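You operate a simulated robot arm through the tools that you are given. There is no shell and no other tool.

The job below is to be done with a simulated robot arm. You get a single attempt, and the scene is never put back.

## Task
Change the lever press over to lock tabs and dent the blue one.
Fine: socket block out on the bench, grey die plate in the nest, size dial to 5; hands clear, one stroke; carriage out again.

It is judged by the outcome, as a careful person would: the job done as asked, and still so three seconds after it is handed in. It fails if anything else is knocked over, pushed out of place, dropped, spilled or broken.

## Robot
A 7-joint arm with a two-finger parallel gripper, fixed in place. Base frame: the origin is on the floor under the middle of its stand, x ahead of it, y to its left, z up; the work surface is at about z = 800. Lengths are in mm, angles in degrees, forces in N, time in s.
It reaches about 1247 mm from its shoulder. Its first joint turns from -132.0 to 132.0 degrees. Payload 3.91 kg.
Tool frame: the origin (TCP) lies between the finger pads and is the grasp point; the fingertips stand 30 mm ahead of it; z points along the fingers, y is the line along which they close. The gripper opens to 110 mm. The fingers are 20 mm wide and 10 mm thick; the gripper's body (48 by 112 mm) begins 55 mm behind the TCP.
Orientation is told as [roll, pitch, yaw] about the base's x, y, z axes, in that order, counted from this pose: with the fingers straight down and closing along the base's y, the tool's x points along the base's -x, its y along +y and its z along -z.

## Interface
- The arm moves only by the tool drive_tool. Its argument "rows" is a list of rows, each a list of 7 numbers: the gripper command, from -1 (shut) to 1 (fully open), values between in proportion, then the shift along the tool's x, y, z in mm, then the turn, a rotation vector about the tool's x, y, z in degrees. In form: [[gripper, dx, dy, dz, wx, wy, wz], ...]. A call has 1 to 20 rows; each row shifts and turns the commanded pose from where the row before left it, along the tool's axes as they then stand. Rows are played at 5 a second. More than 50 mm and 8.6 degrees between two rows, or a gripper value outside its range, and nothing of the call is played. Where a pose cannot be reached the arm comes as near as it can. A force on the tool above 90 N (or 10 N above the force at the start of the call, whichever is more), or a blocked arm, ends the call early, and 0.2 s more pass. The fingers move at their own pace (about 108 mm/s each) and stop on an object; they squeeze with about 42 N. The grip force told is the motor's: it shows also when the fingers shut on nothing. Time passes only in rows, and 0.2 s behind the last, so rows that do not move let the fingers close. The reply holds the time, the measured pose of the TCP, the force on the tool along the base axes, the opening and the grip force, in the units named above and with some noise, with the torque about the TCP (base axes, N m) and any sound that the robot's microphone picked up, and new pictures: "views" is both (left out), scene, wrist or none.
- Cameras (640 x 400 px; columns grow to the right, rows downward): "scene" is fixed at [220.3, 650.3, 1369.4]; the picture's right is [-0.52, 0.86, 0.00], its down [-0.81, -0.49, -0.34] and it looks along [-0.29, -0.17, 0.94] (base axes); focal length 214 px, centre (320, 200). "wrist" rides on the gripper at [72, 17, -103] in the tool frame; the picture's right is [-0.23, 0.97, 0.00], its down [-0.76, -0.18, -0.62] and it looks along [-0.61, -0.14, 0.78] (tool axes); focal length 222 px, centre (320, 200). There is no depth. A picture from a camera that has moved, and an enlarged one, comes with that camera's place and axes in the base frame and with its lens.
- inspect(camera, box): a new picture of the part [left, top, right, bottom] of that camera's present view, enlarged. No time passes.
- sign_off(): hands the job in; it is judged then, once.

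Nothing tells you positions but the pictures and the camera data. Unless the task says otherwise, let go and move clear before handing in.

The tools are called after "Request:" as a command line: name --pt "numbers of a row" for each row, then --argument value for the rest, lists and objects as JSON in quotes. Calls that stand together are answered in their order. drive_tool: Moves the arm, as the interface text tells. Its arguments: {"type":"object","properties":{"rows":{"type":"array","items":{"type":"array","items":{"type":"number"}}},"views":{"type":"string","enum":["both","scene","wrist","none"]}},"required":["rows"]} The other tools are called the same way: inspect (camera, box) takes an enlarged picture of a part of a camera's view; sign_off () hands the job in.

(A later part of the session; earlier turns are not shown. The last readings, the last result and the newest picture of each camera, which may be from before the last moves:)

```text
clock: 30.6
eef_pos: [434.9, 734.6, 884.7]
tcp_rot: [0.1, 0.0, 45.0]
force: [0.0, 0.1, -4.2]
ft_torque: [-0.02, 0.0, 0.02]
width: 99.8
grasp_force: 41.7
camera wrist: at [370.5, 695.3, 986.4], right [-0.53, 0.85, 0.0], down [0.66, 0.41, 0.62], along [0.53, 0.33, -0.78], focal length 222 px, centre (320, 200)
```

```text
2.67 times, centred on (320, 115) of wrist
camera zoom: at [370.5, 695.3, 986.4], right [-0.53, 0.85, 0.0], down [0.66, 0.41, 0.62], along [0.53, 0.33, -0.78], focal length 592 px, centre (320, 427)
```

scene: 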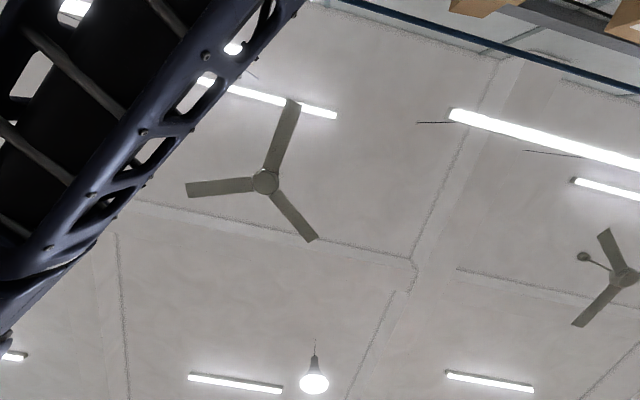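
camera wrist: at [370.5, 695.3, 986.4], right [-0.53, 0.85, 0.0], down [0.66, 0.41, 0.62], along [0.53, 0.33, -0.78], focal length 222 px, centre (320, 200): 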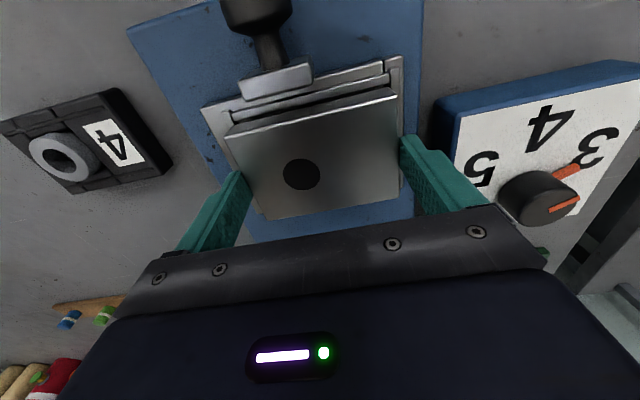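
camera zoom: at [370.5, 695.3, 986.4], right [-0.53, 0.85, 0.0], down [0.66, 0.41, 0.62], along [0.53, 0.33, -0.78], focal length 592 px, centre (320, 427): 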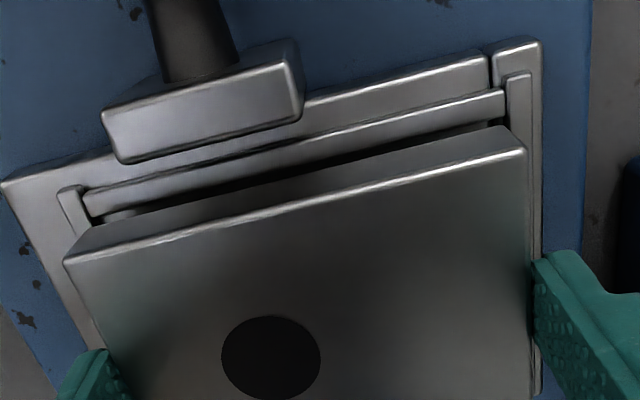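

The sides look centred within about 1 mm. I'll nudge the plate slightly back and right, then lower to rail height.

Request:
drive_tool --pt "-1 -1.7 0.7 0 0 0 0" --pt "-1 0 0 4 0 0 0" --pt "-1 0 0 3 0 0 0" --pt "-1 0 0 0 0 0 0" --views "wrist"

Request:
inspect --camera "wrist" --box '[200, 40, 440, 190]'

```text
clock: 31.6
eef_pos: [436.6, 737.1, 876.5]
tcp_rot: [0.0, 0.0, 45.0]
force: [0.2, -1.1, -3.8]
ft_torque: [-0.02, -0.01, -0.01]
width: 99.7
grasp_force: 41.7
camera wrist: at [371.6, 697.4, 979.3], right [-0.53, 0.85, 0.0], down [0.66, 0.41, 0.62], along [0.53, 0.33, -0.78], focal length 222 px, centre (320, 200)
```

wrist: 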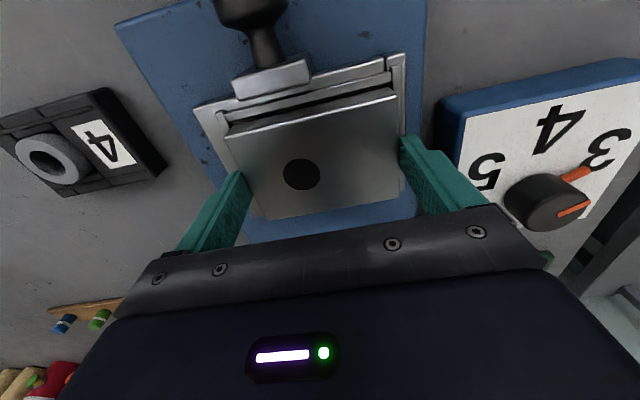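

```text
2.67 times, centred on (320, 115) of wrist
camera zoom: at [371.6, 697.4, 979.3], right [-0.53, 0.85, 0.0], down [0.66, 0.41, 0.62], along [0.53, 0.33, -0.78], focal length 592 px, centre (320, 427)
```

zoom: 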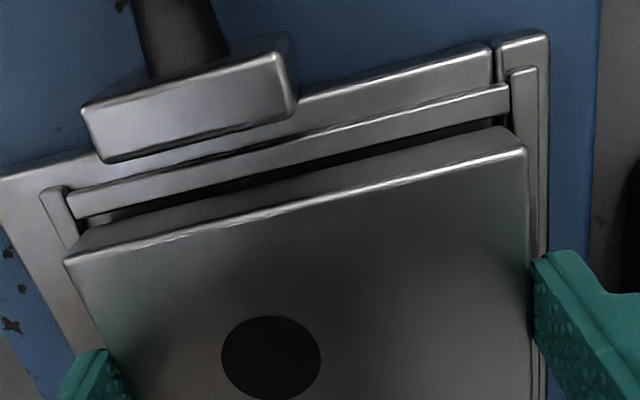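

Request:
drive_tool --pt "-1 0.7 0 2 0 0 0" --pt "-1 0 0 1.5 0 0 0" --pt "-1 0 0 0 0 0 0" --views "none"

```text
clock: 32.4
eef_pos: [437.1, 736.8, 874.0]
tcp_rot: [0.0, 0.1, 45.1]
force: [2.1, 1.3, -2.1]
ft_torque: [0.06, 0.01, -0.09]
width: 99.5
grasp_force: 42.5
```

Request:
drive_tool --pt "-1 0 0 1.5 0 0 0" --pt "-1 0 0 0 0 0 0" --views "wrist"

Request:
inspect --camera "wrist" --box '[200, 40, 440, 190]'

```text
clock: 33.0
eef_pos: [435.8, 736.7, 872.0]
tcp_rot: [0.0, 0.0, 45.0]
force: [1.0, -0.3, -4.0]
ft_torque: [-0.01, -0.04, -0.01]
width: 99.9
grasp_force: 42.4
camera wrist: at [371.1, 696.8, 974.0], right [-0.53, 0.85, 0.0], down [0.66, 0.41, 0.62], along [0.53, 0.33, -0.78], focal length 222 px, centre (320, 200)
```

wrist: 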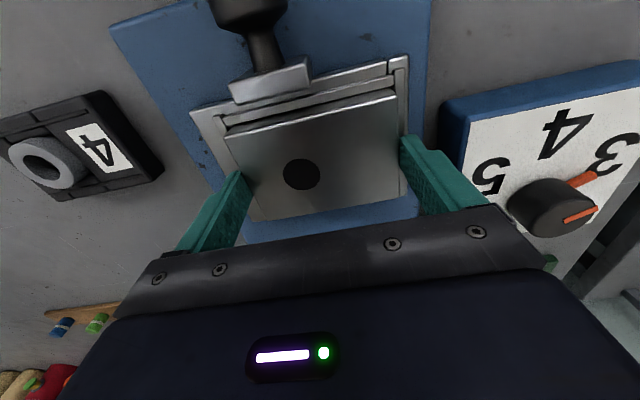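

```text
2.67 times, centred on (320, 115) of wrist
camera zoom: at [371.1, 696.8, 974.0], right [-0.53, 0.85, 0.0], down [0.66, 0.41, 0.62], along [0.53, 0.33, -0.78], focal length 592 px, centre (320, 427)
```

zoom: 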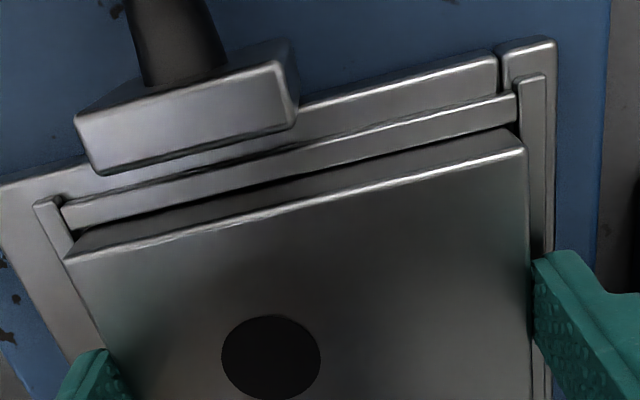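

It's dropping between the rails without contact. I'll keep lowering until it seats.

Request:
drive_tool --pt "-1 0 0 1.2 0 0 0" --pt "-1 0 0 0.8 0 0 0" --pt "-1 0 0 0 0 0 0" --views "none"

```text
clock: 33.8
eef_pos: [435.6, 736.1, 870.5]
tcp_rot: [0.0, -0.1, 45.0]
force: [5.9, 9.1, -0.6]
ft_torque: [0.35, -0.04, -0.59]
width: 99.6
grasp_force: 42.0
```

The front rail is pushing lightly on one front corner. I'll shift the plate back 1 mm and keep lowering.

Request:
drive_tool --pt "-1 -1.2 0 -0.5 0 0 0" --pt "-1 0 0 1 0 0 0" --pt "-1 0 0 0.5 0 0 0" --pt "-1 0 0 0 0 0 0" --views "none"

```text
clock: 34.8
eef_pos: [437.2, 737.5, 870.0]
tcp_rot: [0.0, -0.1, 45.0]
force: [0.8, -2.4, 24.7]
ft_torque: [-0.63, 0.34, 0.24]
width: 99.7
grasp_force: 42.1
```

There's firm contact at the expected seating height. I'll release the plate and look.

Request:
drive_tool --pt "-1 0 0 -0.5 0 0 0" --pt "0.95 0 0 0 0 0 0" --pt "1 0 0 0 0 0 0" --pt "1 0 0 -20 0 0 0" --pt "1 0 0 -30 0 0 0" --pt "1 0 0 0 0 0 0" --views "wrist"

Request:
inspect --camera "wrist" --box '[220, 40, 420, 165]'

```text
clock: 36.2
eef_pos: [436.1, 738.3, 920.0]
tcp_rot: [-0.1, -0.1, 45.0]
force: [0.6, 0.5, 0.3]
ft_torque: [0.0, 0.0, -0.04]
width: 110.2
grasp_force: 0.1
camera wrist: at [371.7, 699.0, 1022.3], right [-0.53, 0.85, 0.0], down [0.66, 0.41, 0.62], along [0.53, 0.33, -0.78], focal length 222 px, centre (320, 200)
```

wrist: 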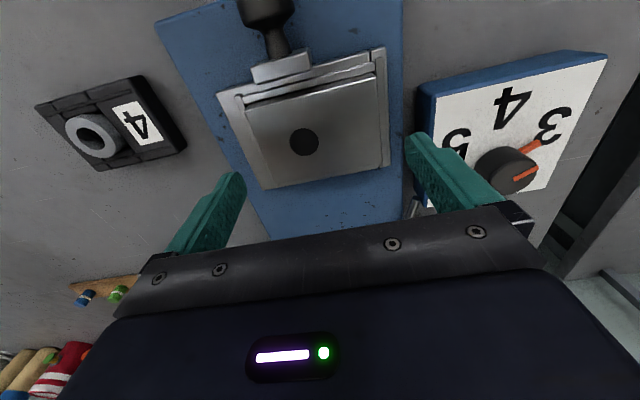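

```text
3.20 times, centred on (320, 102) of wrist
camera zoom: at [371.7, 699.0, 1022.3], right [-0.53, 0.85, 0.0], down [0.66, 0.41, 0.62], along [0.53, 0.33, -0.78], focal length 711 px, centre (320, 512)
```

zoom: 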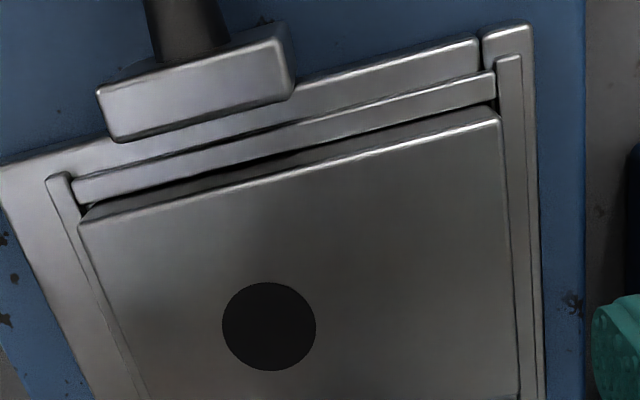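

Request:
inspect --camera "wrist" --box '[230, 90, 410, 205]'

```text
3.48 times, centred on (320, 148) of wrist
camera zoom: at [371.7, 699.0, 1022.3], right [-0.53, 0.85, 0.0], down [0.66, 0.41, 0.62], along [0.53, 0.33, -0.78], focal length 773 px, centre (320, 383)
```

zoom: 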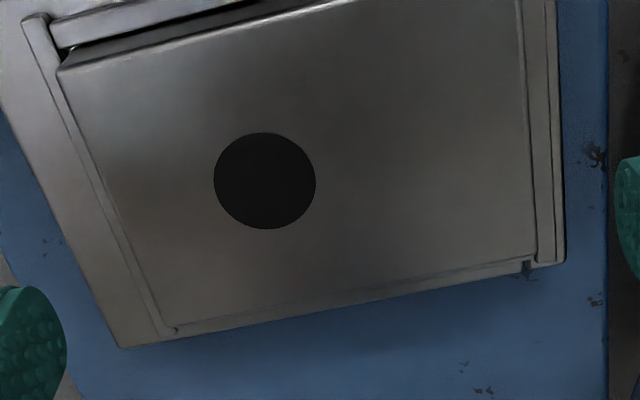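

The die plate is seated square in the nest. Next is the size dial near u=896, w=-369, so I'll move over it for a close look.

Request:
drive_tool --pt "1 5 40 -20 0 0 0" --pt "1 5 45 -10 0 0 0" --pt "1 0 45 0 0 0 0" --pt "1 0 25 0 0 0 0" --pt "1 -30 0 0 0 0 0" --pt "1 0 0 0 0 0 0" --views "wrist"

Request:
inspect --camera "wrist" --box '[220, 70, 420, 195]'

```text
clock: 37.6
eef_pos: [340.6, 862.8, 950.6]
tcp_rot: [0.0, 0.0, 45.0]
force: [-0.3, -0.2, 0.3]
ft_torque: [-0.03, -0.02, -0.01]
width: 109.9
grasp_force: 0.0
camera wrist: at [275.9, 822.5, 1052.7], right [-0.53, 0.85, 0.0], down [0.66, 0.41, 0.62], along [0.53, 0.33, -0.78], focal length 222 px, centre (320, 200)
```

wrist: 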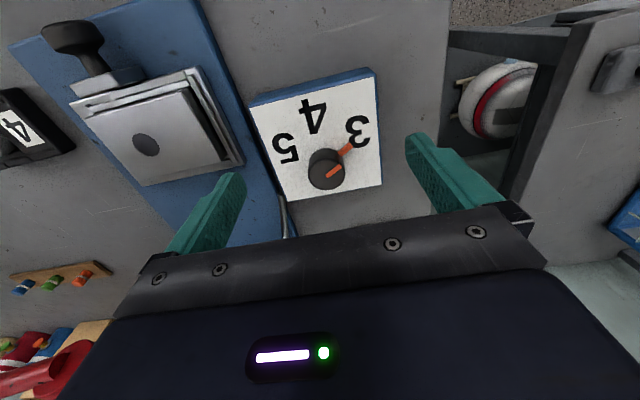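

```text
3.20 times, centred on (320, 132) of wrist
camera zoom: at [275.9, 822.5, 1052.7], right [-0.53, 0.85, 0.0], down [0.66, 0.41, 0.62], along [0.53, 0.33, -0.78], focal length 711 px, centre (320, 416)
```

zoom: 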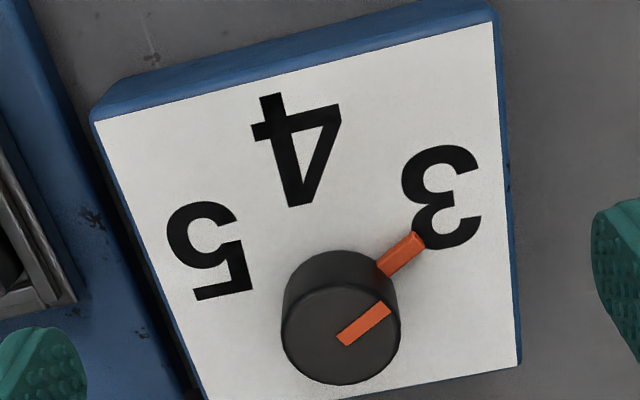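

The pointer is at 3 with 5 on the left, so the knob has to turn counter-clockwise seen from above. I'll move over the knob and triangulate its height.

Request:
drive_tool --pt "1 -23 -2 10 0 0 0" --pt "1 -23 -2 10 0 0 0" --pt "1 0 0 0 0 0 0" --views "wrist"

Request:
inspect --camera "wrist" --box '[220, 60, 420, 185]'

```text
clock: 38.4
eef_pos: [375.7, 891.5, 931.1]
tcp_rot: [0.0, 0.1, 45.1]
force: [-0.7, 0.0, -0.1]
ft_torque: [0.02, 0.0, -0.01]
width: 110.1
grasp_force: 0.1
camera wrist: at [311.6, 851.9, 1032.8], right [-0.53, 0.85, 0.0], down [0.66, 0.41, 0.62], along [0.53, 0.33, -0.78], focal length 222 px, centre (320, 200)
```

wrist: 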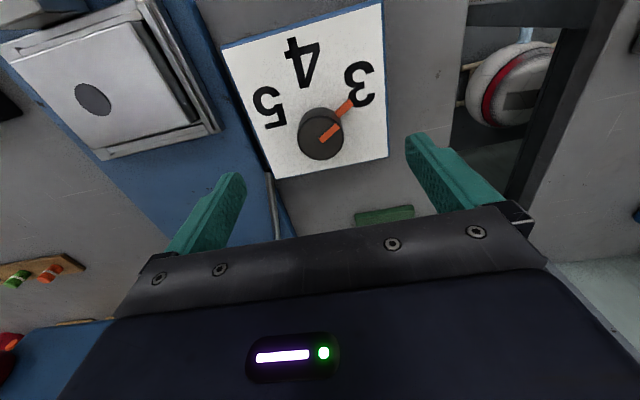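

```text
3.20 times, centred on (320, 122) of wrist
camera zoom: at [311.6, 851.9, 1032.8], right [-0.53, 0.85, 0.0], down [0.66, 0.41, 0.62], along [0.53, 0.33, -0.78], focal length 711 px, centre (320, 448)
```

zoom: 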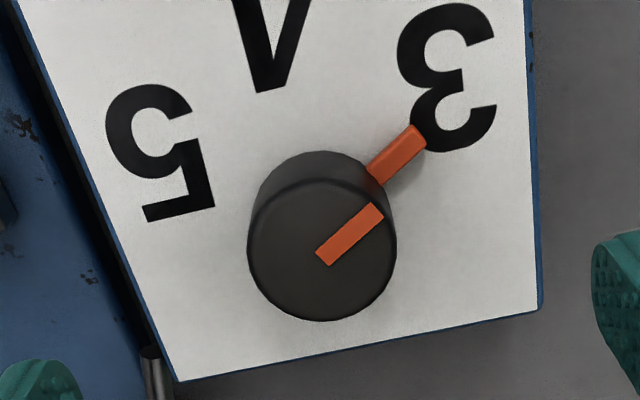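

The knob is 36 mm across, with its top near z=868 and its axis at u=891.4, w=-366.3. I'll pre-rotate the gripper to yaw -15° so one counter-clockwise twist can carry 3 round to 5.

Request:
drive_tool --pt "1 4.8 1.8 0 0 0 0" --pt "1 0 0 0 0 0 7.5" --pt "1 0 0 0 0 0 7.5" --pt "1 0 0 0 0 0 7.5" --pt "1 0 0 0 0 0 7.5" --pt "1 0 0 0 0 0 7.5" --pt "1 0 0 0 0 0 7.5" --pt "1 0 0 0 0 0 7.5" --pt "1 0 0 0 0 0 7.5" --pt "1 0 0 0 0 0 0" --views "wrist"

Request:
inspect --camera "wrist" --box '[220, 60, 420, 185]'

```text
clock: 40.6
eef_pos: [371.5, 887.9, 930.4]
tcp_rot: [0.0, 0.0, -15.1]
force: [0.5, -0.8, -0.2]
ft_torque: [0.02, 0.01, -0.03]
width: 110.0
grasp_force: 0.1
camera wrist: at [304.9, 923.3, 1031.6], right [0.47, 0.88, 0.0], down [0.69, -0.37, 0.62], along [0.55, -0.29, -0.78], focal length 222 px, centre (320, 200)
```

wrist: 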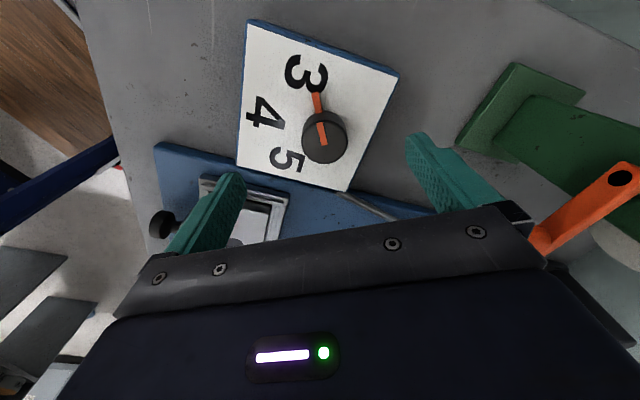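

```text
3.20 times, centred on (320, 122) of wrist
camera zoom: at [304.9, 923.3, 1031.6], right [0.47, 0.88, 0.0], down [0.69, -0.37, 0.62], along [0.55, -0.29, -0.78], focal length 711 px, centre (320, 448)
```

zoom: 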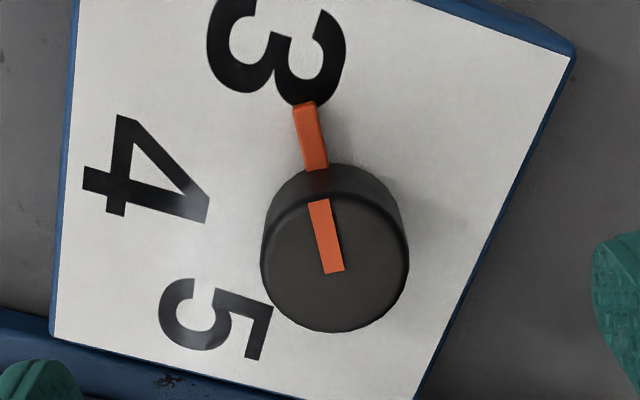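

Request:
drive_tool --pt "1 0.8 2.6 20 0 0 0" --pt "1 0 0 20 0 0 0" --pt "1 0 0 10 0 0 0" --pt "1 0 0 0 0 0 0" --views "wrist"

Request:
inspect --camera "wrist" --box '[200, 60, 440, 210]'

```text
clock: 41.6
eef_pos: [370.2, 891.4, 879.3]
tcp_rot: [0.0, 0.1, -15.1]
force: [-0.2, 0.7, -0.7]
ft_torque: [0.01, -0.01, -0.02]
width: 110.1
grasp_force: 0.1
camera wrist: at [304.0, 926.6, 982.0], right [0.47, 0.88, 0.0], down [0.69, -0.37, 0.62], along [0.55, -0.29, -0.78], focal length 222 px, centre (320, 200)
```

wrist: 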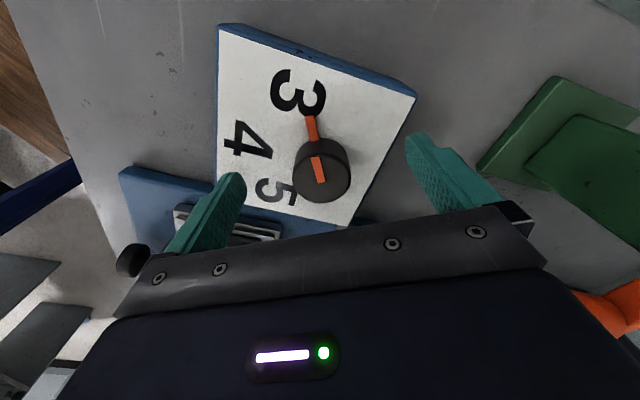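

```text
2.67 times, centred on (320, 135) of wrist
camera zoom: at [304.0, 926.6, 982.0], right [0.47, 0.88, 0.0], down [0.69, -0.37, 0.62], along [0.55, -0.29, -0.78], focal length 592 px, centre (320, 373)
```

zoom: 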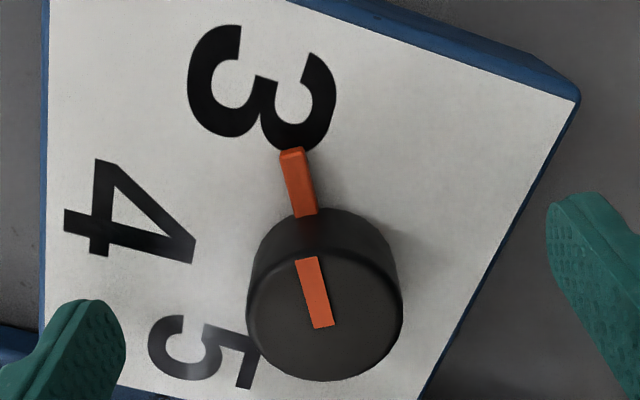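

Request:
drive_tool --pt "1 1.2 1.0 0 0 0 0" --pt "-1 0 0 0 0 0 0" --pt "-1 0 0 0 0 0 0" --pt "-1 0 0 0 0 0 0" --pt "-1 0 0 0 0 0 0" --views "wrist"

Request:
inspect --camera "wrist" --box '[200, 60, 440, 210]'

```text
clock: 42.8
eef_pos: [369.6, 892.7, 879.7]
tcp_rot: [-0.1, 0.1, -14.9]
force: [-5.0, -16.0, 0.2]
ft_torque: [-0.16, 0.01, -0.1]
width: 37.5
grasp_force: 45.1
camera wrist: at [303.0, 927.2, 982.3], right [0.47, 0.88, 0.0], down [0.69, -0.37, 0.62], along [0.55, -0.29, -0.78], focal length 222 px, centre (320, 200)
```

wrist: 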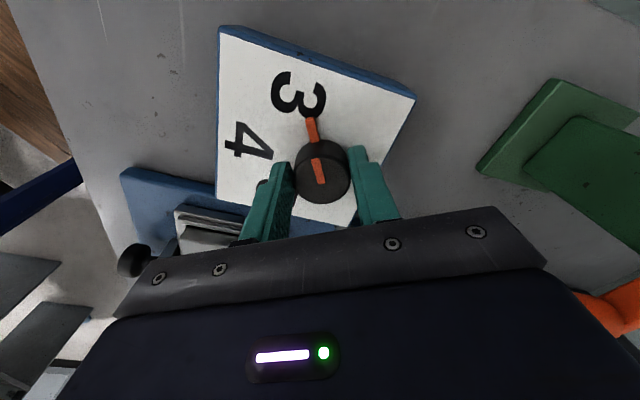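

```text
2.67 times, centred on (320, 135) of wrist
camera zoom: at [303.0, 927.2, 982.3], right [0.47, 0.88, 0.0], down [0.69, -0.37, 0.62], along [0.55, -0.29, -0.78], focal length 592 px, centre (320, 373)
```

zoom: 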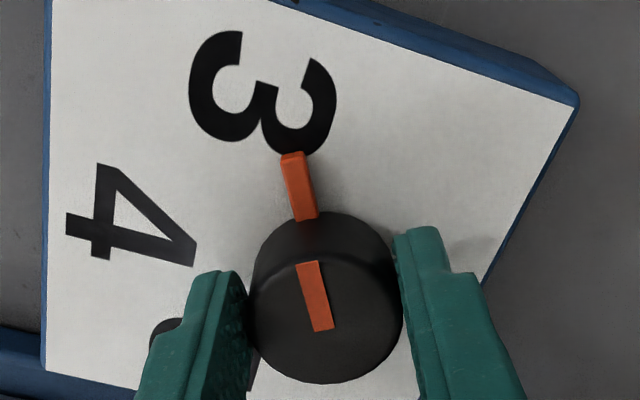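

The knob is gripped at 37.5 mm with some side load. I'll recentre slightly before twisting.

Request:
drive_tool --pt "-1 0 -1.2 0 0 0 0" --pt "-1 0 0 0 0 0 0" --views "none"

```text
clock: 43.4
eef_pos: [369.9, 892.8, 879.9]
tcp_rot: [0.1, 0.0, -15.0]
force: [0.5, 7.5, -3.1]
ft_torque: [-0.02, -0.03, 0.06]
width: 37.4
grasp_force: 44.3
```

Request:
drive_tool --pt "-1 0 0.4 0 0 0 -5" --pt "-1 0 0 0 0 0 -7.5" --pt "-1 0 0 0 0 0 -7.5" --pt "-1 0 0 0 0 0 0" --views "wrist"

Request:
inspect --camera "wrist" --box '[200, 60, 440, 210]'

```text
clock: 44.4
eef_pos: [370.1, 890.3, 879.9]
tcp_rot: [0.0, 0.0, 5.1]
force: [-9.2, -19.9, 7.7]
ft_torque: [-0.47, -0.2, -0.13]
width: 37.4
grasp_force: 45.0
camera wrist: at [294.9, 900.8, 982.4], right [0.14, 0.99, 0.0], down [0.77, -0.11, 0.62], along [0.62, -0.09, -0.78], focal length 222 px, centre (320, 200)
```

wrist: 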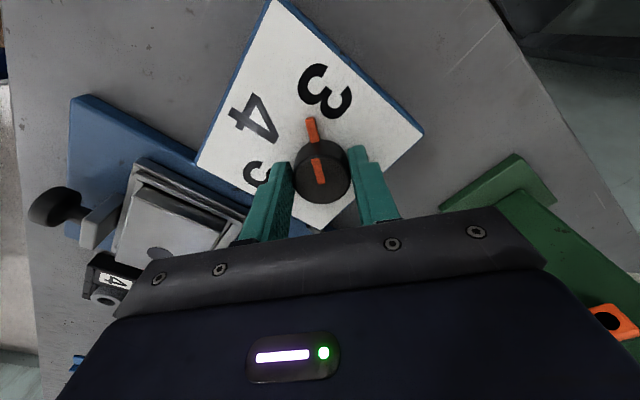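

```text
2.67 times, centred on (320, 135) of wrist
camera zoom: at [294.9, 900.8, 982.4], right [0.14, 0.99, 0.0], down [0.77, -0.11, 0.62], along [0.62, -0.09, -0.78], focal length 592 px, centre (320, 373)
```

zoom: 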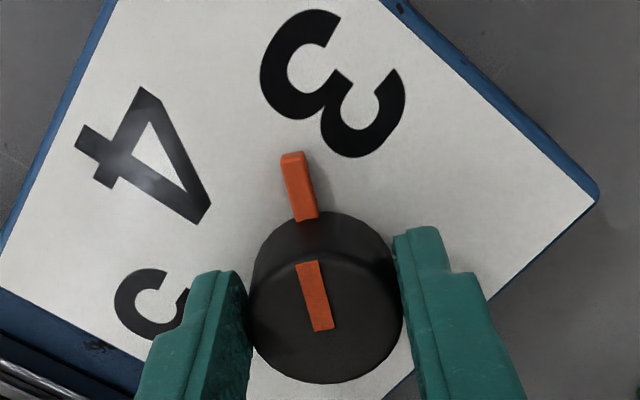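

The knob turns with the gripper. I'll ease the side load and continue counter-clockwise.

Request:
drive_tool --pt "-1 0.5 -0.9 0 0 0 0" --pt "-1 0 0 0 0 0 -7.5" --pt "-1 0 0 0 0 0 -7.5" --pt "-1 0 0 0 0 0 -7.5" --pt "-1 0 0 0 0 0 -7.5" --pt "-1 0 0 0 0 0 0" --views "none"

```text
clock: 45.8
eef_pos: [371.7, 889.5, 879.9]
tcp_rot: [-0.1, -0.1, 35.0]
force: [5.4, -34.8, 7.2]
ft_torque: [-1.08, 0.61, -0.12]
width: 37.5
grasp_force: 44.8
```

Request:
drive_tool --pt "-1 0.8 -1.5 0 0 0 0" --pt "-1 0 0 0 0 0 0" --views "none"

```text
clock: 46.4
eef_pos: [371.4, 889.3, 880.2]
tcp_rot: [0.2, -0.3, 35.0]
force: [16.4, 6.7, 1.8]
ft_torque: [0.6, -1.45, -0.02]
width: 37.5
grasp_force: 44.7
```

Request:
drive_tool --pt "-1 -0.7 -0.1 0 0 0 0" --pt "-1 0 0 0 0 0 -7.5" --pt "-1 0 0 0 0 0 -7.5" --pt "-1 0 0 0 0 0 -7.5" --pt "-1 0 0 0 0 0 0" --views "wrist"

Request:
inspect --camera "wrist" --box '[200, 60, 440, 210]'

```text
clock: 47.6
eef_pos: [373.1, 888.4, 879.1]
tcp_rot: [-0.1, 0.1, 57.6]
force: [25.6, -6.0, 14.5]
ft_torque: [-0.95, 0.13, -0.1]
width: 37.5
grasp_force: 44.9
camera wrist: at [318.1, 835.8, 982.2], right [-0.7, 0.71, 0.0], down [0.56, 0.55, 0.62], along [0.45, 0.44, -0.78], focal length 222 px, centre (320, 200)
```

wrist: 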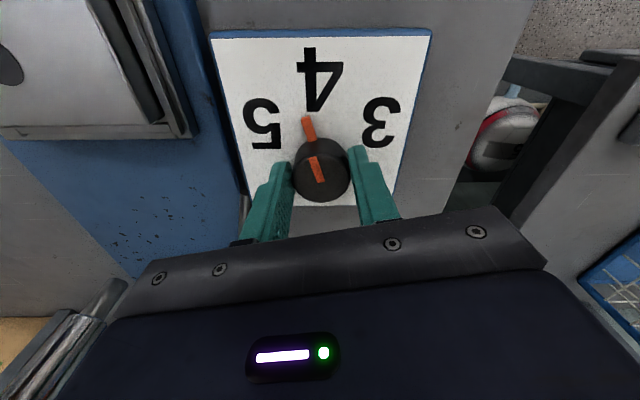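

```text
2.67 times, centred on (320, 135) of wrist
camera zoom: at [318.1, 835.8, 982.2], right [-0.7, 0.71, 0.0], down [0.56, 0.55, 0.62], along [0.45, 0.44, -0.78], focal length 592 px, centre (320, 373)
```

zoom: 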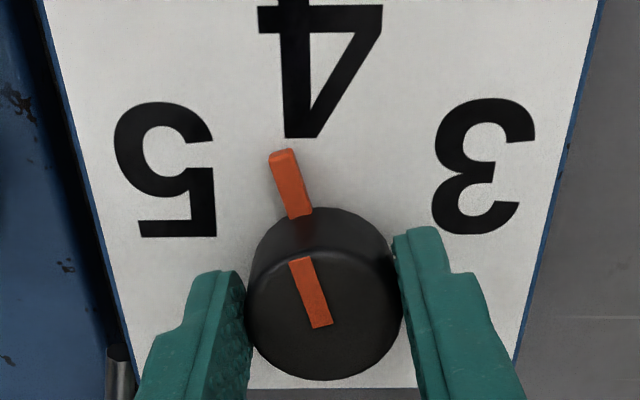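

The pointer is past 4 and heading to 5. I'll recentre and turn further.

Request:
drive_tool --pt "-1 -0.4 -1.1 0 0 0 0" --pt "-1 0 0 0 0 0 -7.5" --pt "-1 0 0 0 0 0 -7.5" --pt "-1 0 0 0 0 0 -7.5" --pt "-1 0 0 0 0 0 0" --views "none"

```text
clock: 48.8
eef_pos: [374.5, 888.5, 879.4]
tcp_rot: [0.0, 0.0, 80.2]
force: [32.8, -18.9, 14.7]
ft_torque: [-1.19, -0.59, -0.12]
width: 37.6
grasp_force: 45.2
```

Request:
drive_tool --pt "-1 0.6 -1.5 0 0 0 0" --pt "-1 0 0 0 0 0 -7.5" --pt "-1 0 0 0 0 0 -7.5" --pt "-1 0 0 0 0 0 -7.5" --pt "-1 0 0 0 0 0 0" --views "wrist"

Request:
inspect --camera "wrist" --box '[200, 60, 440, 210]'

```text
clock: 50.0
eef_pos: [375.2, 888.5, 881.1]
tcp_rot: [0.0, -0.1, 102.6]
force: [39.4, -3.6, 11.3]
ft_torque: [0.33, -0.56, -0.79]
width: 37.6
grasp_force: 44.7
camera wrist: at [373.1, 813.0, 981.7], right [-1.0, 0.01, 0.0], down [0.01, 0.78, 0.62], along [0.01, 0.62, -0.78], focal length 222 px, centre (320, 200)
```

wrist: 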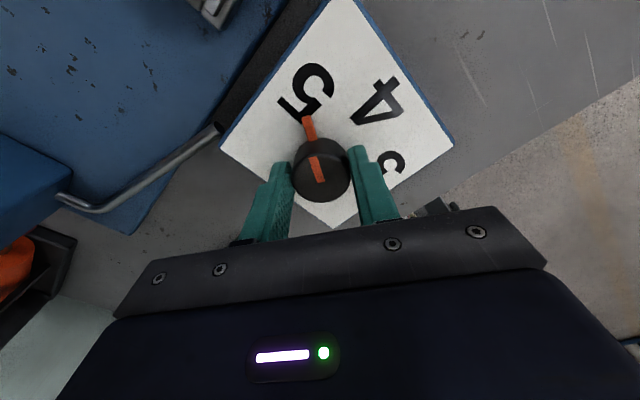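

```text
2.67 times, centred on (320, 135) of wrist
camera zoom: at [373.1, 813.0, 981.7], right [-1.0, 0.01, 0.0], down [0.01, 0.78, 0.62], along [0.01, 0.62, -0.78], focal length 592 px, centre (320, 373)
```

zoom: 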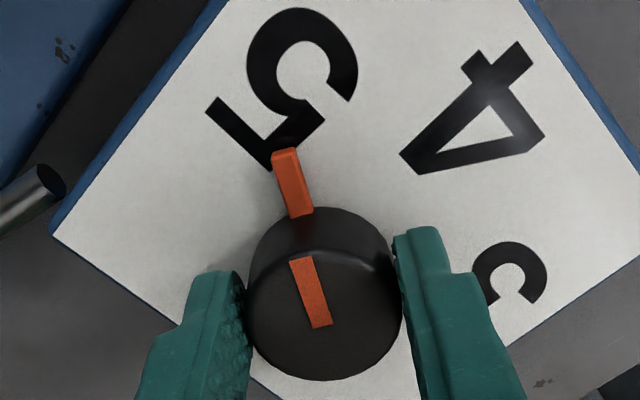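

The pointer is on 5 and the torque has risen, which suggests the end stop. I'll relieve the side load and open the fingers.

Request:
drive_tool --pt "-1 0.4 -1.6 0 0 0 0" --pt "-1 0 0 0 0 0 0" --pt "1 0 0 0 0 0 0" --pt "1 0 0 0 0 0 0" --pt "1 0 0 -20 0 0 0" --pt "1 0 0 -40 0 0 0" --pt "1 0 0 0 0 0 0" --views "wrist"

Request:
inspect --camera "wrist" --box '[200, 30, 440, 180]'

```text
clock: 51.6
eef_pos: [374.2, 888.1, 939.4]
tcp_rot: [0.0, 0.0, 102.5]
force: [0.0, -0.4, -0.5]
ft_torque: [0.04, -0.01, -0.04]
width: 109.9
grasp_force: 0.1
camera wrist: at [371.9, 813.5, 1042.2], right [-1.0, 0.01, 0.0], down [0.01, 0.78, 0.62], along [0.01, 0.62, -0.78], focal length 222 px, centre (320, 200)
```

wrist: 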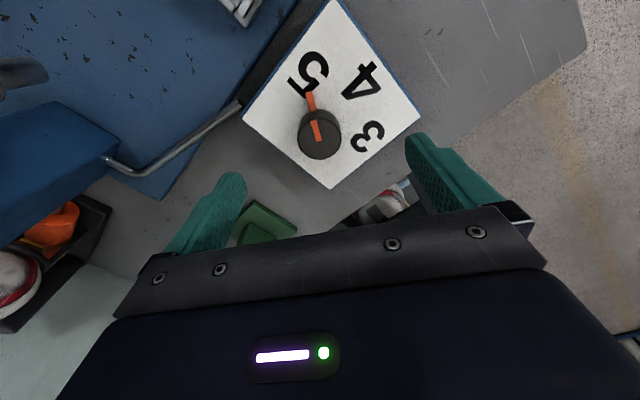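

```text
2.67 times, centred on (320, 105) of wrist
camera zoom: at [371.9, 813.5, 1042.2], right [-1.0, 0.01, 0.0], down [0.01, 0.78, 0.62], along [0.01, 0.62, -0.78], focal length 592 px, centre (320, 453)
```

zoom: 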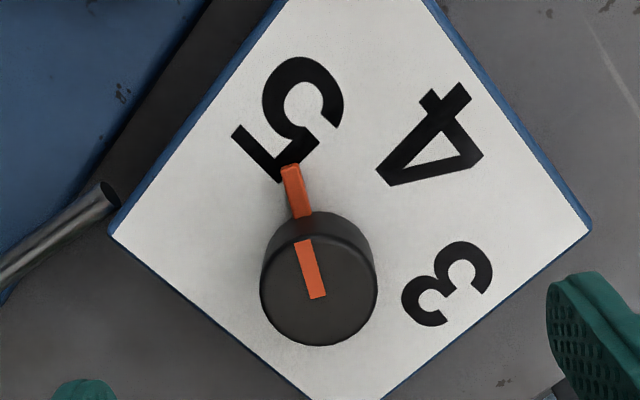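

The pointer stays on 5. Next I'll turn the gripper back to 45° and travel along the front of the bench to the blue tab.

Request:
drive_tool --pt "1 0 0 -5 0 0 7.2" --pt "1 0 0 -5 0 0 7.2" --pt "1 0 0 -5 0 0 7.2" --pt "1 0 0 -5 0 0 7.2" --pt "1 0 0 -5 0 0 7.2" --pt "1 0 0 -5 0 0 7.2" --pt "1 0 0 -5 0 0 7.2" --pt "1 0 0 -5 0 0 7.1" --pt "1 45 0 0 0 0 0" --pt "1 45 0 0 0 0 0" --pt "1 5 -48 0 0 0 0" --pt "1 0 -48 0 0 0 0" --pt "1 0 -48 0 0 0 0" --pt "1 0 -48 0 0 0 0" --pt "1 0 0 0 0 0 0" --views "wrist"

```text
clock: 54.8
eef_pos: [443.7, 684.0, 979.1]
tcp_rot: [0.0, 0.0, 44.9]
force: [-0.1, 0.4, -0.9]
ft_torque: [0.0, 0.0, 0.03]
width: 110.0
grasp_force: 0.1
camera wrist: at [378.7, 644.5, 1081.5], right [-0.53, 0.85, 0.0], down [0.66, 0.41, 0.62], along [0.53, 0.33, -0.78], focal length 222 px, centre (320, 200)
```

wrist: 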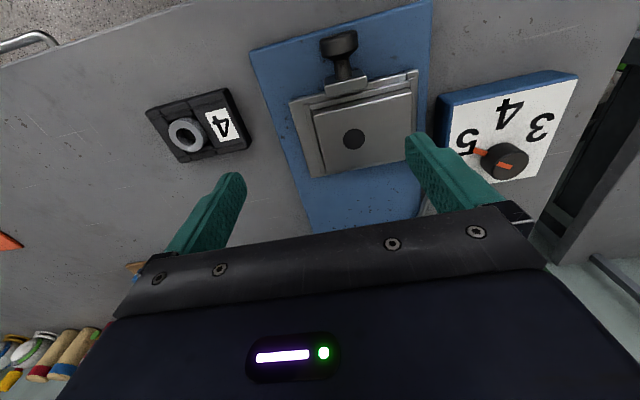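

Request:
drive_tool --pt "1 2 -48 0 0 0 0" --pt "1 2 -48 0 0 0 0" --pt "1 2 -48 0 0 0 0" --pt "1 2 -48 0 0 0 0" --pt "1 2 -48 0 0 0 0" --pt "1 2 -48 0 0 0 0" --pt "1 2 -48 0 0 0 0" --pt "1 2 -48 0 0 0 0" --pt "1 2 -48 0 0 0 0" --pt "1 2 -48 0 0 0 0" --pt "1 2 -48 0 0 0 0" --pt "1 2 -48 0 0 0 0" --pt "1 0 0 0 0 0 0" --views "wrist"

Request:
inspect --camera "wrist" --box '[220, 60, 420, 185]'

```text
clock: 57.6
eef_pos: [835.3, 259.2, 980.1]
tcp_rot: [0.1, -0.1, 45.0]
force: [-0.1, 0.2, 0.0]
ft_torque: [-0.01, -0.04, -0.01]
width: 110.0
grasp_force: 0.1
camera wrist: at [769.7, 220.0, 1082.2], right [-0.53, 0.85, 0.0], down [0.66, 0.41, 0.62], along [0.53, 0.33, -0.78], focal length 222 px, centre (320, 200)
```

wrist: 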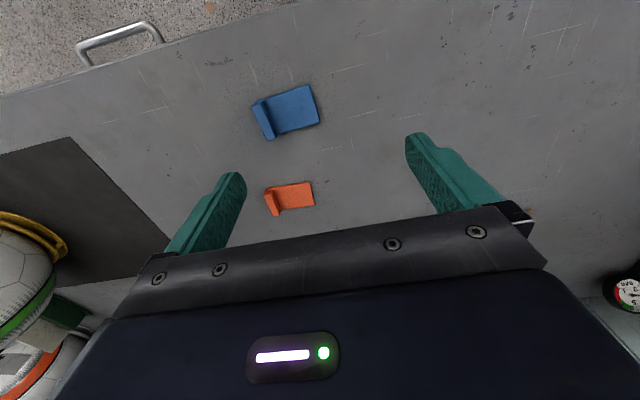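

```text
3.20 times, centred on (320, 122) of wrist
camera zoom: at [769.7, 220.0, 1082.2], right [-0.53, 0.85, 0.0], down [0.66, 0.41, 0.62], along [0.53, 0.33, -0.78], focal length 711 px, centre (320, 448)
```

zoom: 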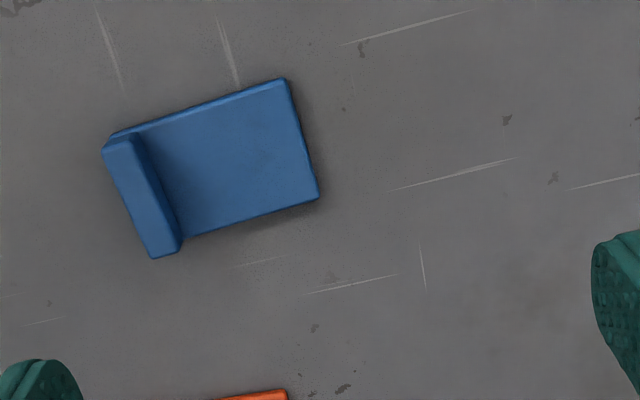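

The blue tab lies square to the frame. Its flat spans w 412–466 and u 751–796, with the raised lip at w≈466–480. I'll move over the lip for a closer look.

Request:
drive_tool --pt "1 0 -33 30 0 0 0" --pt "1 -1 -33 30 0 0 0" --pt "1 0 0 20 0 0 0" --pt "1 0 0 0 0 0 0" --views "wrist"

Request:
inspect --camera "wrist" --box '[220, 60, 460, 210]'

```text
clock: 58.6
eef_pos: [882.8, 213.9, 898.3]
tcp_rot: [0.0, 0.0, 45.0]
force: [-0.3, 0.1, -0.5]
ft_torque: [-0.05, 0.0, 0.0]
width: 110.0
grasp_force: 0.1
camera wrist: at [817.0, 174.0, 1001.5], right [-0.53, 0.85, 0.0], down [0.66, 0.41, 0.62], along [0.53, 0.33, -0.78], focal length 222 px, centre (320, 200)
```

wrist: 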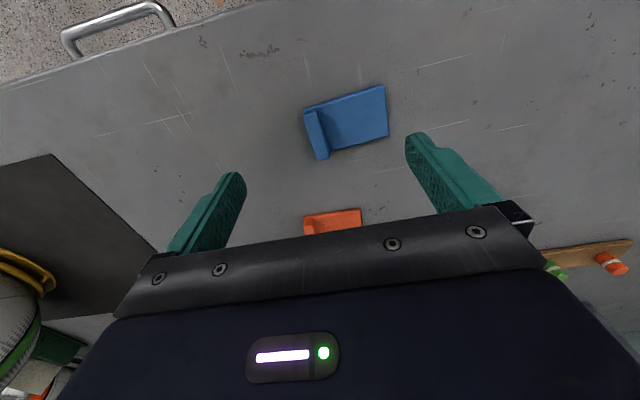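

```text
2.67 times, centred on (340, 135) of wrist
camera zoom: at [817.0, 174.0, 1001.5], right [-0.53, 0.85, 0.0], down [0.66, 0.41, 0.62], along [0.53, 0.33, -0.78], focal length 592 px, centre (267, 373)
```

zoom: 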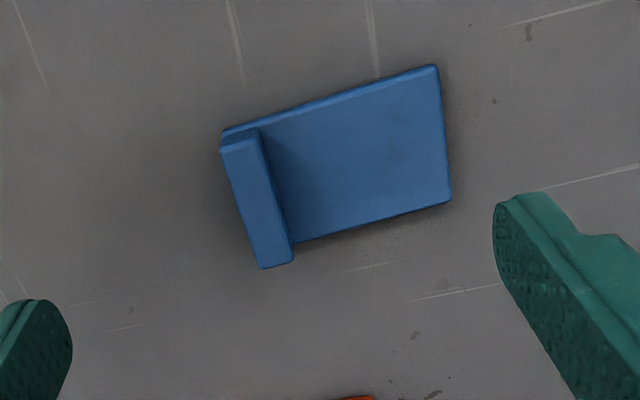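

The lip is about 11 mm thick with its top at z≈819, centred at u=776, w=474.6, and the tab is turned about 3°. I'll align to it, part-close the gripper and descend over the lip.

Request:
drive_tool --pt "-0.27 -1 -2.3 0 0 0 -3" --pt "-0.27 0 0 25 0 0 0" --pt "-0.27 0 0 20 0 0 0" --pt "-0.27 0 0 5 0 0 0" --pt "-0.27 0 0 0 0 0 0" --views "wrist"

Request:
inspect --camera "wrist" --box '[220, 60, 460, 210]'

```text
clock: 59.8
eef_pos: [883.3, 212.3, 849.0]
tcp_rot: [0.0, 0.1, 48.0]
force: [0.2, 0.1, 1.2]
ft_torque: [0.0, 0.0, 0.03]
width: 40.2
grasp_force: 0.1
camera wrist: at [821.6, 170.7, 950.8], right [-0.57, 0.82, 0.0], down [0.64, 0.45, 0.62], along [0.51, 0.36, -0.78], focal length 222 px, centre (320, 200)
```

wrist: 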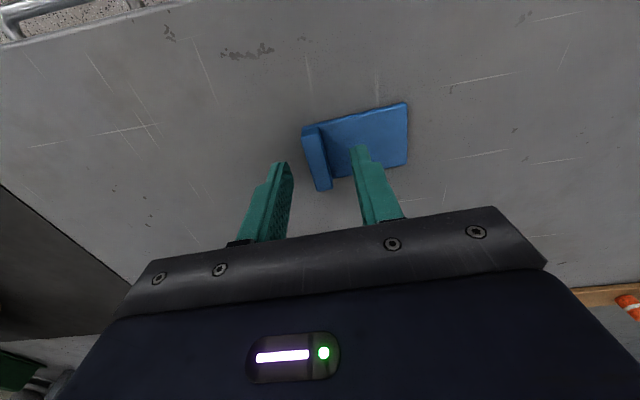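

```text
2.67 times, centred on (340, 135) of wrist
camera zoom: at [821.6, 170.7, 950.8], right [-0.57, 0.82, 0.0], down [0.64, 0.45, 0.62], along [0.51, 0.36, -0.78], focal length 592 px, centre (267, 373)
```

zoom: 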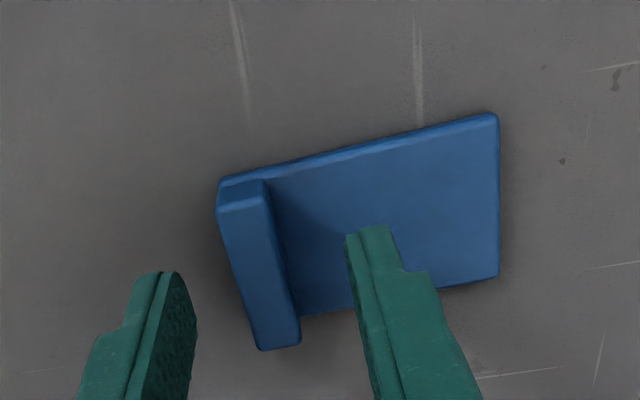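

Request:
drive_tool --pt "-0.27 3 -1.0 0 0 0 0" --pt "-0.27 0 0 6 0 0 0" --pt "-0.27 0 0 4 0 0 0" --pt "-0.27 0 0 0 0 0 0" --views "none"

Request:
inspect --camera "wrist" --box '[220, 80, 460, 230]'

```text
clock: 60.8
eef_pos: [883.4, 210.3, 839.1]
tcp_rot: [0.0, 0.0, 48.0]
force: [0.5, -0.5, -0.3]
ft_torque: [0.02, -0.01, 0.0]
width: 40.3
grasp_force: 0.1
```

```text
2.67 times, centred on (340, 155) of wrist
camera zoom: at [820.4, 167.5, 941.6], right [-0.57, 0.82, 0.0], down [0.64, 0.45, 0.62], along [0.51, 0.36, -0.78], focal length 592 px, centre (267, 320)
```

zoom: 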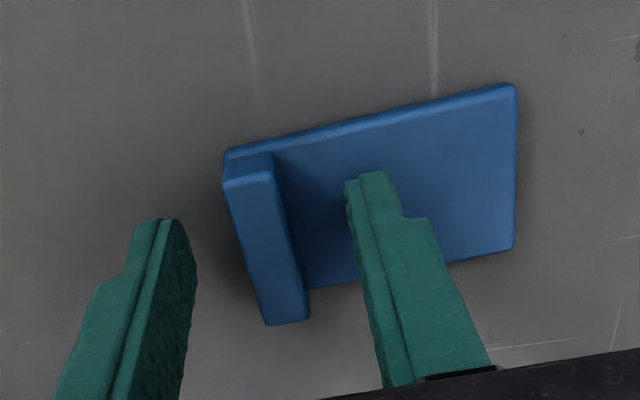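

The fingers straddle the lip. I'll close on it.

Request:
drive_tool --pt "-1 0 0 0 0 0 0" --pt "-1 0 0 0 0 0 0" --pt "-1 0 0 0 0 0 0" --views "none"

Request:
inspect --camera "wrist" --box '[220, 80, 460, 230]'

```text
clock: 61.6
eef_pos: [882.2, 210.0, 839.7]
tcp_rot: [0.1, 0.0, 48.1]
force: [0.3, 0.2, 0.0]
ft_torque: [-0.03, 0.01, 0.01]
width: 11.5
grasp_force: 42.0
```

```text
2.67 times, centred on (340, 155) of wrist
camera zoom: at [820.4, 167.5, 941.6], right [-0.57, 0.82, 0.0], down [0.64, 0.45, 0.62], along [0.51, 0.36, -0.78], focal length 592 px, centre (267, 320)
```

zoom: 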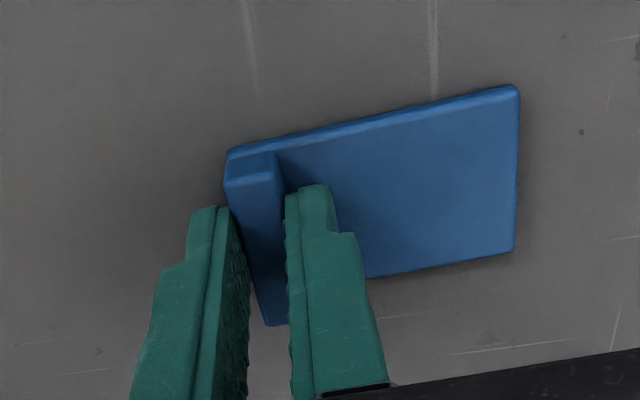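

The tab is gripped by its lip at 11.5 mm and sits square in the jaws. I'll lift it and carry it back along the bench to the nest.

Request:
drive_tool --pt "-1 0 0 -10 0 0 0" --pt "-1 0 0 -35 0 0 0" --pt "-1 0 0 -40 0 0 0" --pt "-1 0 0 -40 0 0 0" --pt "-1 0 0 0 0 0 3" --pt "-1 0 46 0 0 0 0" --pt "-1 0 46 0 0 0 0" --pt "-1 0 46 0 0 0 0" --pt "-1 0 46 0 0 0 0" --pt "-1 0 46 0 0 0 0" --pt "-1 0 46 0 0 0 0" --pt "-1 0 46 0 0 0 0" --pt "-1 0 0 0 0 0 0" --views "wrist"

```text
clock: 64.4
eef_pos: [656.7, 438.7, 963.9]
tcp_rot: [0.0, -0.1, 45.0]
force: [0.7, -0.6, -0.3]
ft_torque: [-0.03, -0.02, -0.02]
width: 11.2
grasp_force: 42.0
camera wrist: at [592.5, 399.0, 1065.8], right [-0.53, 0.85, 0.0], down [0.66, 0.41, 0.62], along [0.53, 0.33, -0.78], focal length 222 px, centre (320, 200)
```

wrist: 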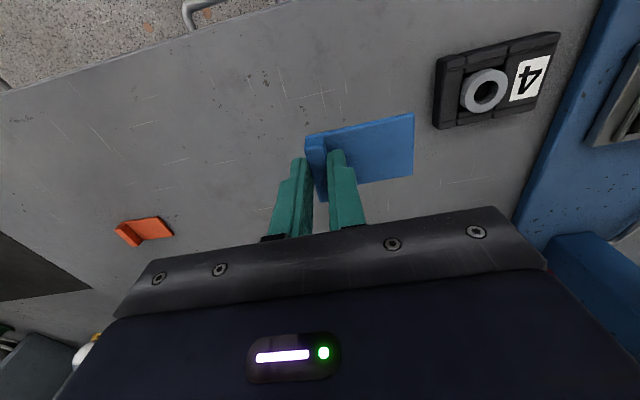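

Request:
drive_tool --pt "-1 0 46 0 0 0 0" --pt "-1 0 46 0 0 0 0" --pt "-1 0 46 0 0 0 0" --pt "-1 0 46 0 0 0 0" --pt "-1 0 46 0 0 0 0" --pt "-1 0 46 0 0 0 0" --pt "-1 0 46 0 0 0 0" --pt "-1 -30 0 10 0 0 0" --pt "-1 0 0 0 0 0 0" --views "wrist"

Request:
inspect --camera "wrist" --box '[220, 60, 460, 210]'

```text
clock: 66.4
eef_pos: [448.5, 687.6, 955.9]
tcp_rot: [0.0, 0.0, 45.0]
force: [0.1, 0.3, -0.6]
ft_torque: [-0.04, -0.01, -0.04]
width: 11.5
grasp_force: 42.0
camera wrist: at [385.0, 647.8, 1057.6], right [-0.53, 0.85, 0.0], down [0.66, 0.41, 0.62], along [0.53, 0.33, -0.78], focal length 222 px, centre (320, 200)
```

wrist: 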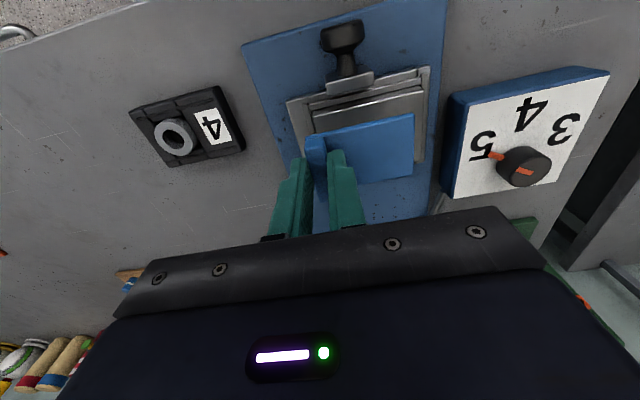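

```text
2.67 times, centred on (340, 135) of wrist
camera zoom: at [385.0, 647.8, 1057.6], right [-0.53, 0.85, 0.0], down [0.66, 0.41, 0.62], along [0.53, 0.33, -0.78], focal length 592 px, centre (267, 373)
```

zoom: 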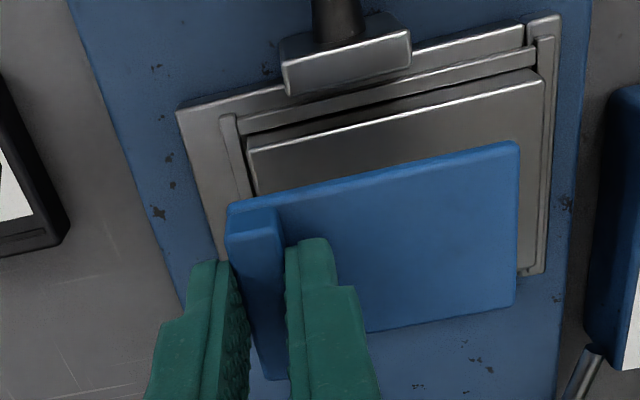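

The tab is above the plate. I'll move forward 23 mm and lower near to the die.

Request:
drive_tool --pt "-1 -22.8 0.2 10 0 0 0" --pt "-1 0 0 25 0 0 0" --pt "-1 0 0 20 0 0 0" --pt "-1 0 0 0 0 0 0" --views "wrist"

Request:
inspect --camera "wrist" --box '[220, 60, 460, 210]'

```text
clock: 67.4
eef_pos: [465.9, 702.7, 900.0]
tcp_rot: [0.0, -0.1, 45.0]
force: [-0.4, -0.7, -0.8]
ft_torque: [-0.01, 0.03, 0.02]
width: 11.4
grasp_force: 42.0
camera wrist: at [401.0, 663.1, 1001.4], right [-0.53, 0.85, 0.0], down [0.66, 0.41, 0.62], along [0.53, 0.33, -0.78], focal length 222 px, centre (320, 200)
```

wrist: 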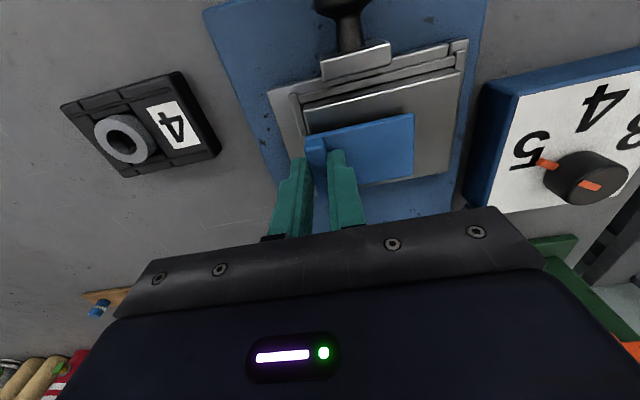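

```text
2.67 times, centred on (340, 135) of wrist
camera zoom: at [401.0, 663.1, 1001.4], right [-0.53, 0.85, 0.0], down [0.66, 0.41, 0.62], along [0.53, 0.33, -0.78], focal length 592 px, centre (267, 373)
```

zoom: 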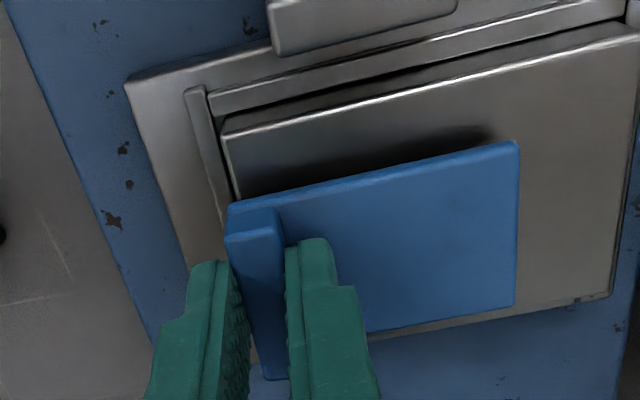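

The tab's flat is centred over the hole within about 2 mm. I'll lower it onto the die.

Request:
drive_tool --pt "-1 0 0 5 0 0 0" --pt "-1 0 0 3 0 0 0" --pt "-1 0 0 1 0 0 0" --pt "-1 0 0 0 0 0 0" --views "none"

```text
clock: 68.4
eef_pos: [465.8, 703.2, 890.6]
tcp_rot: [0.0, -0.1, 45.1]
force: [1.9, -1.4, 8.3]
ft_torque: [-0.02, -0.05, -0.02]
width: 11.3
grasp_force: 41.8
```

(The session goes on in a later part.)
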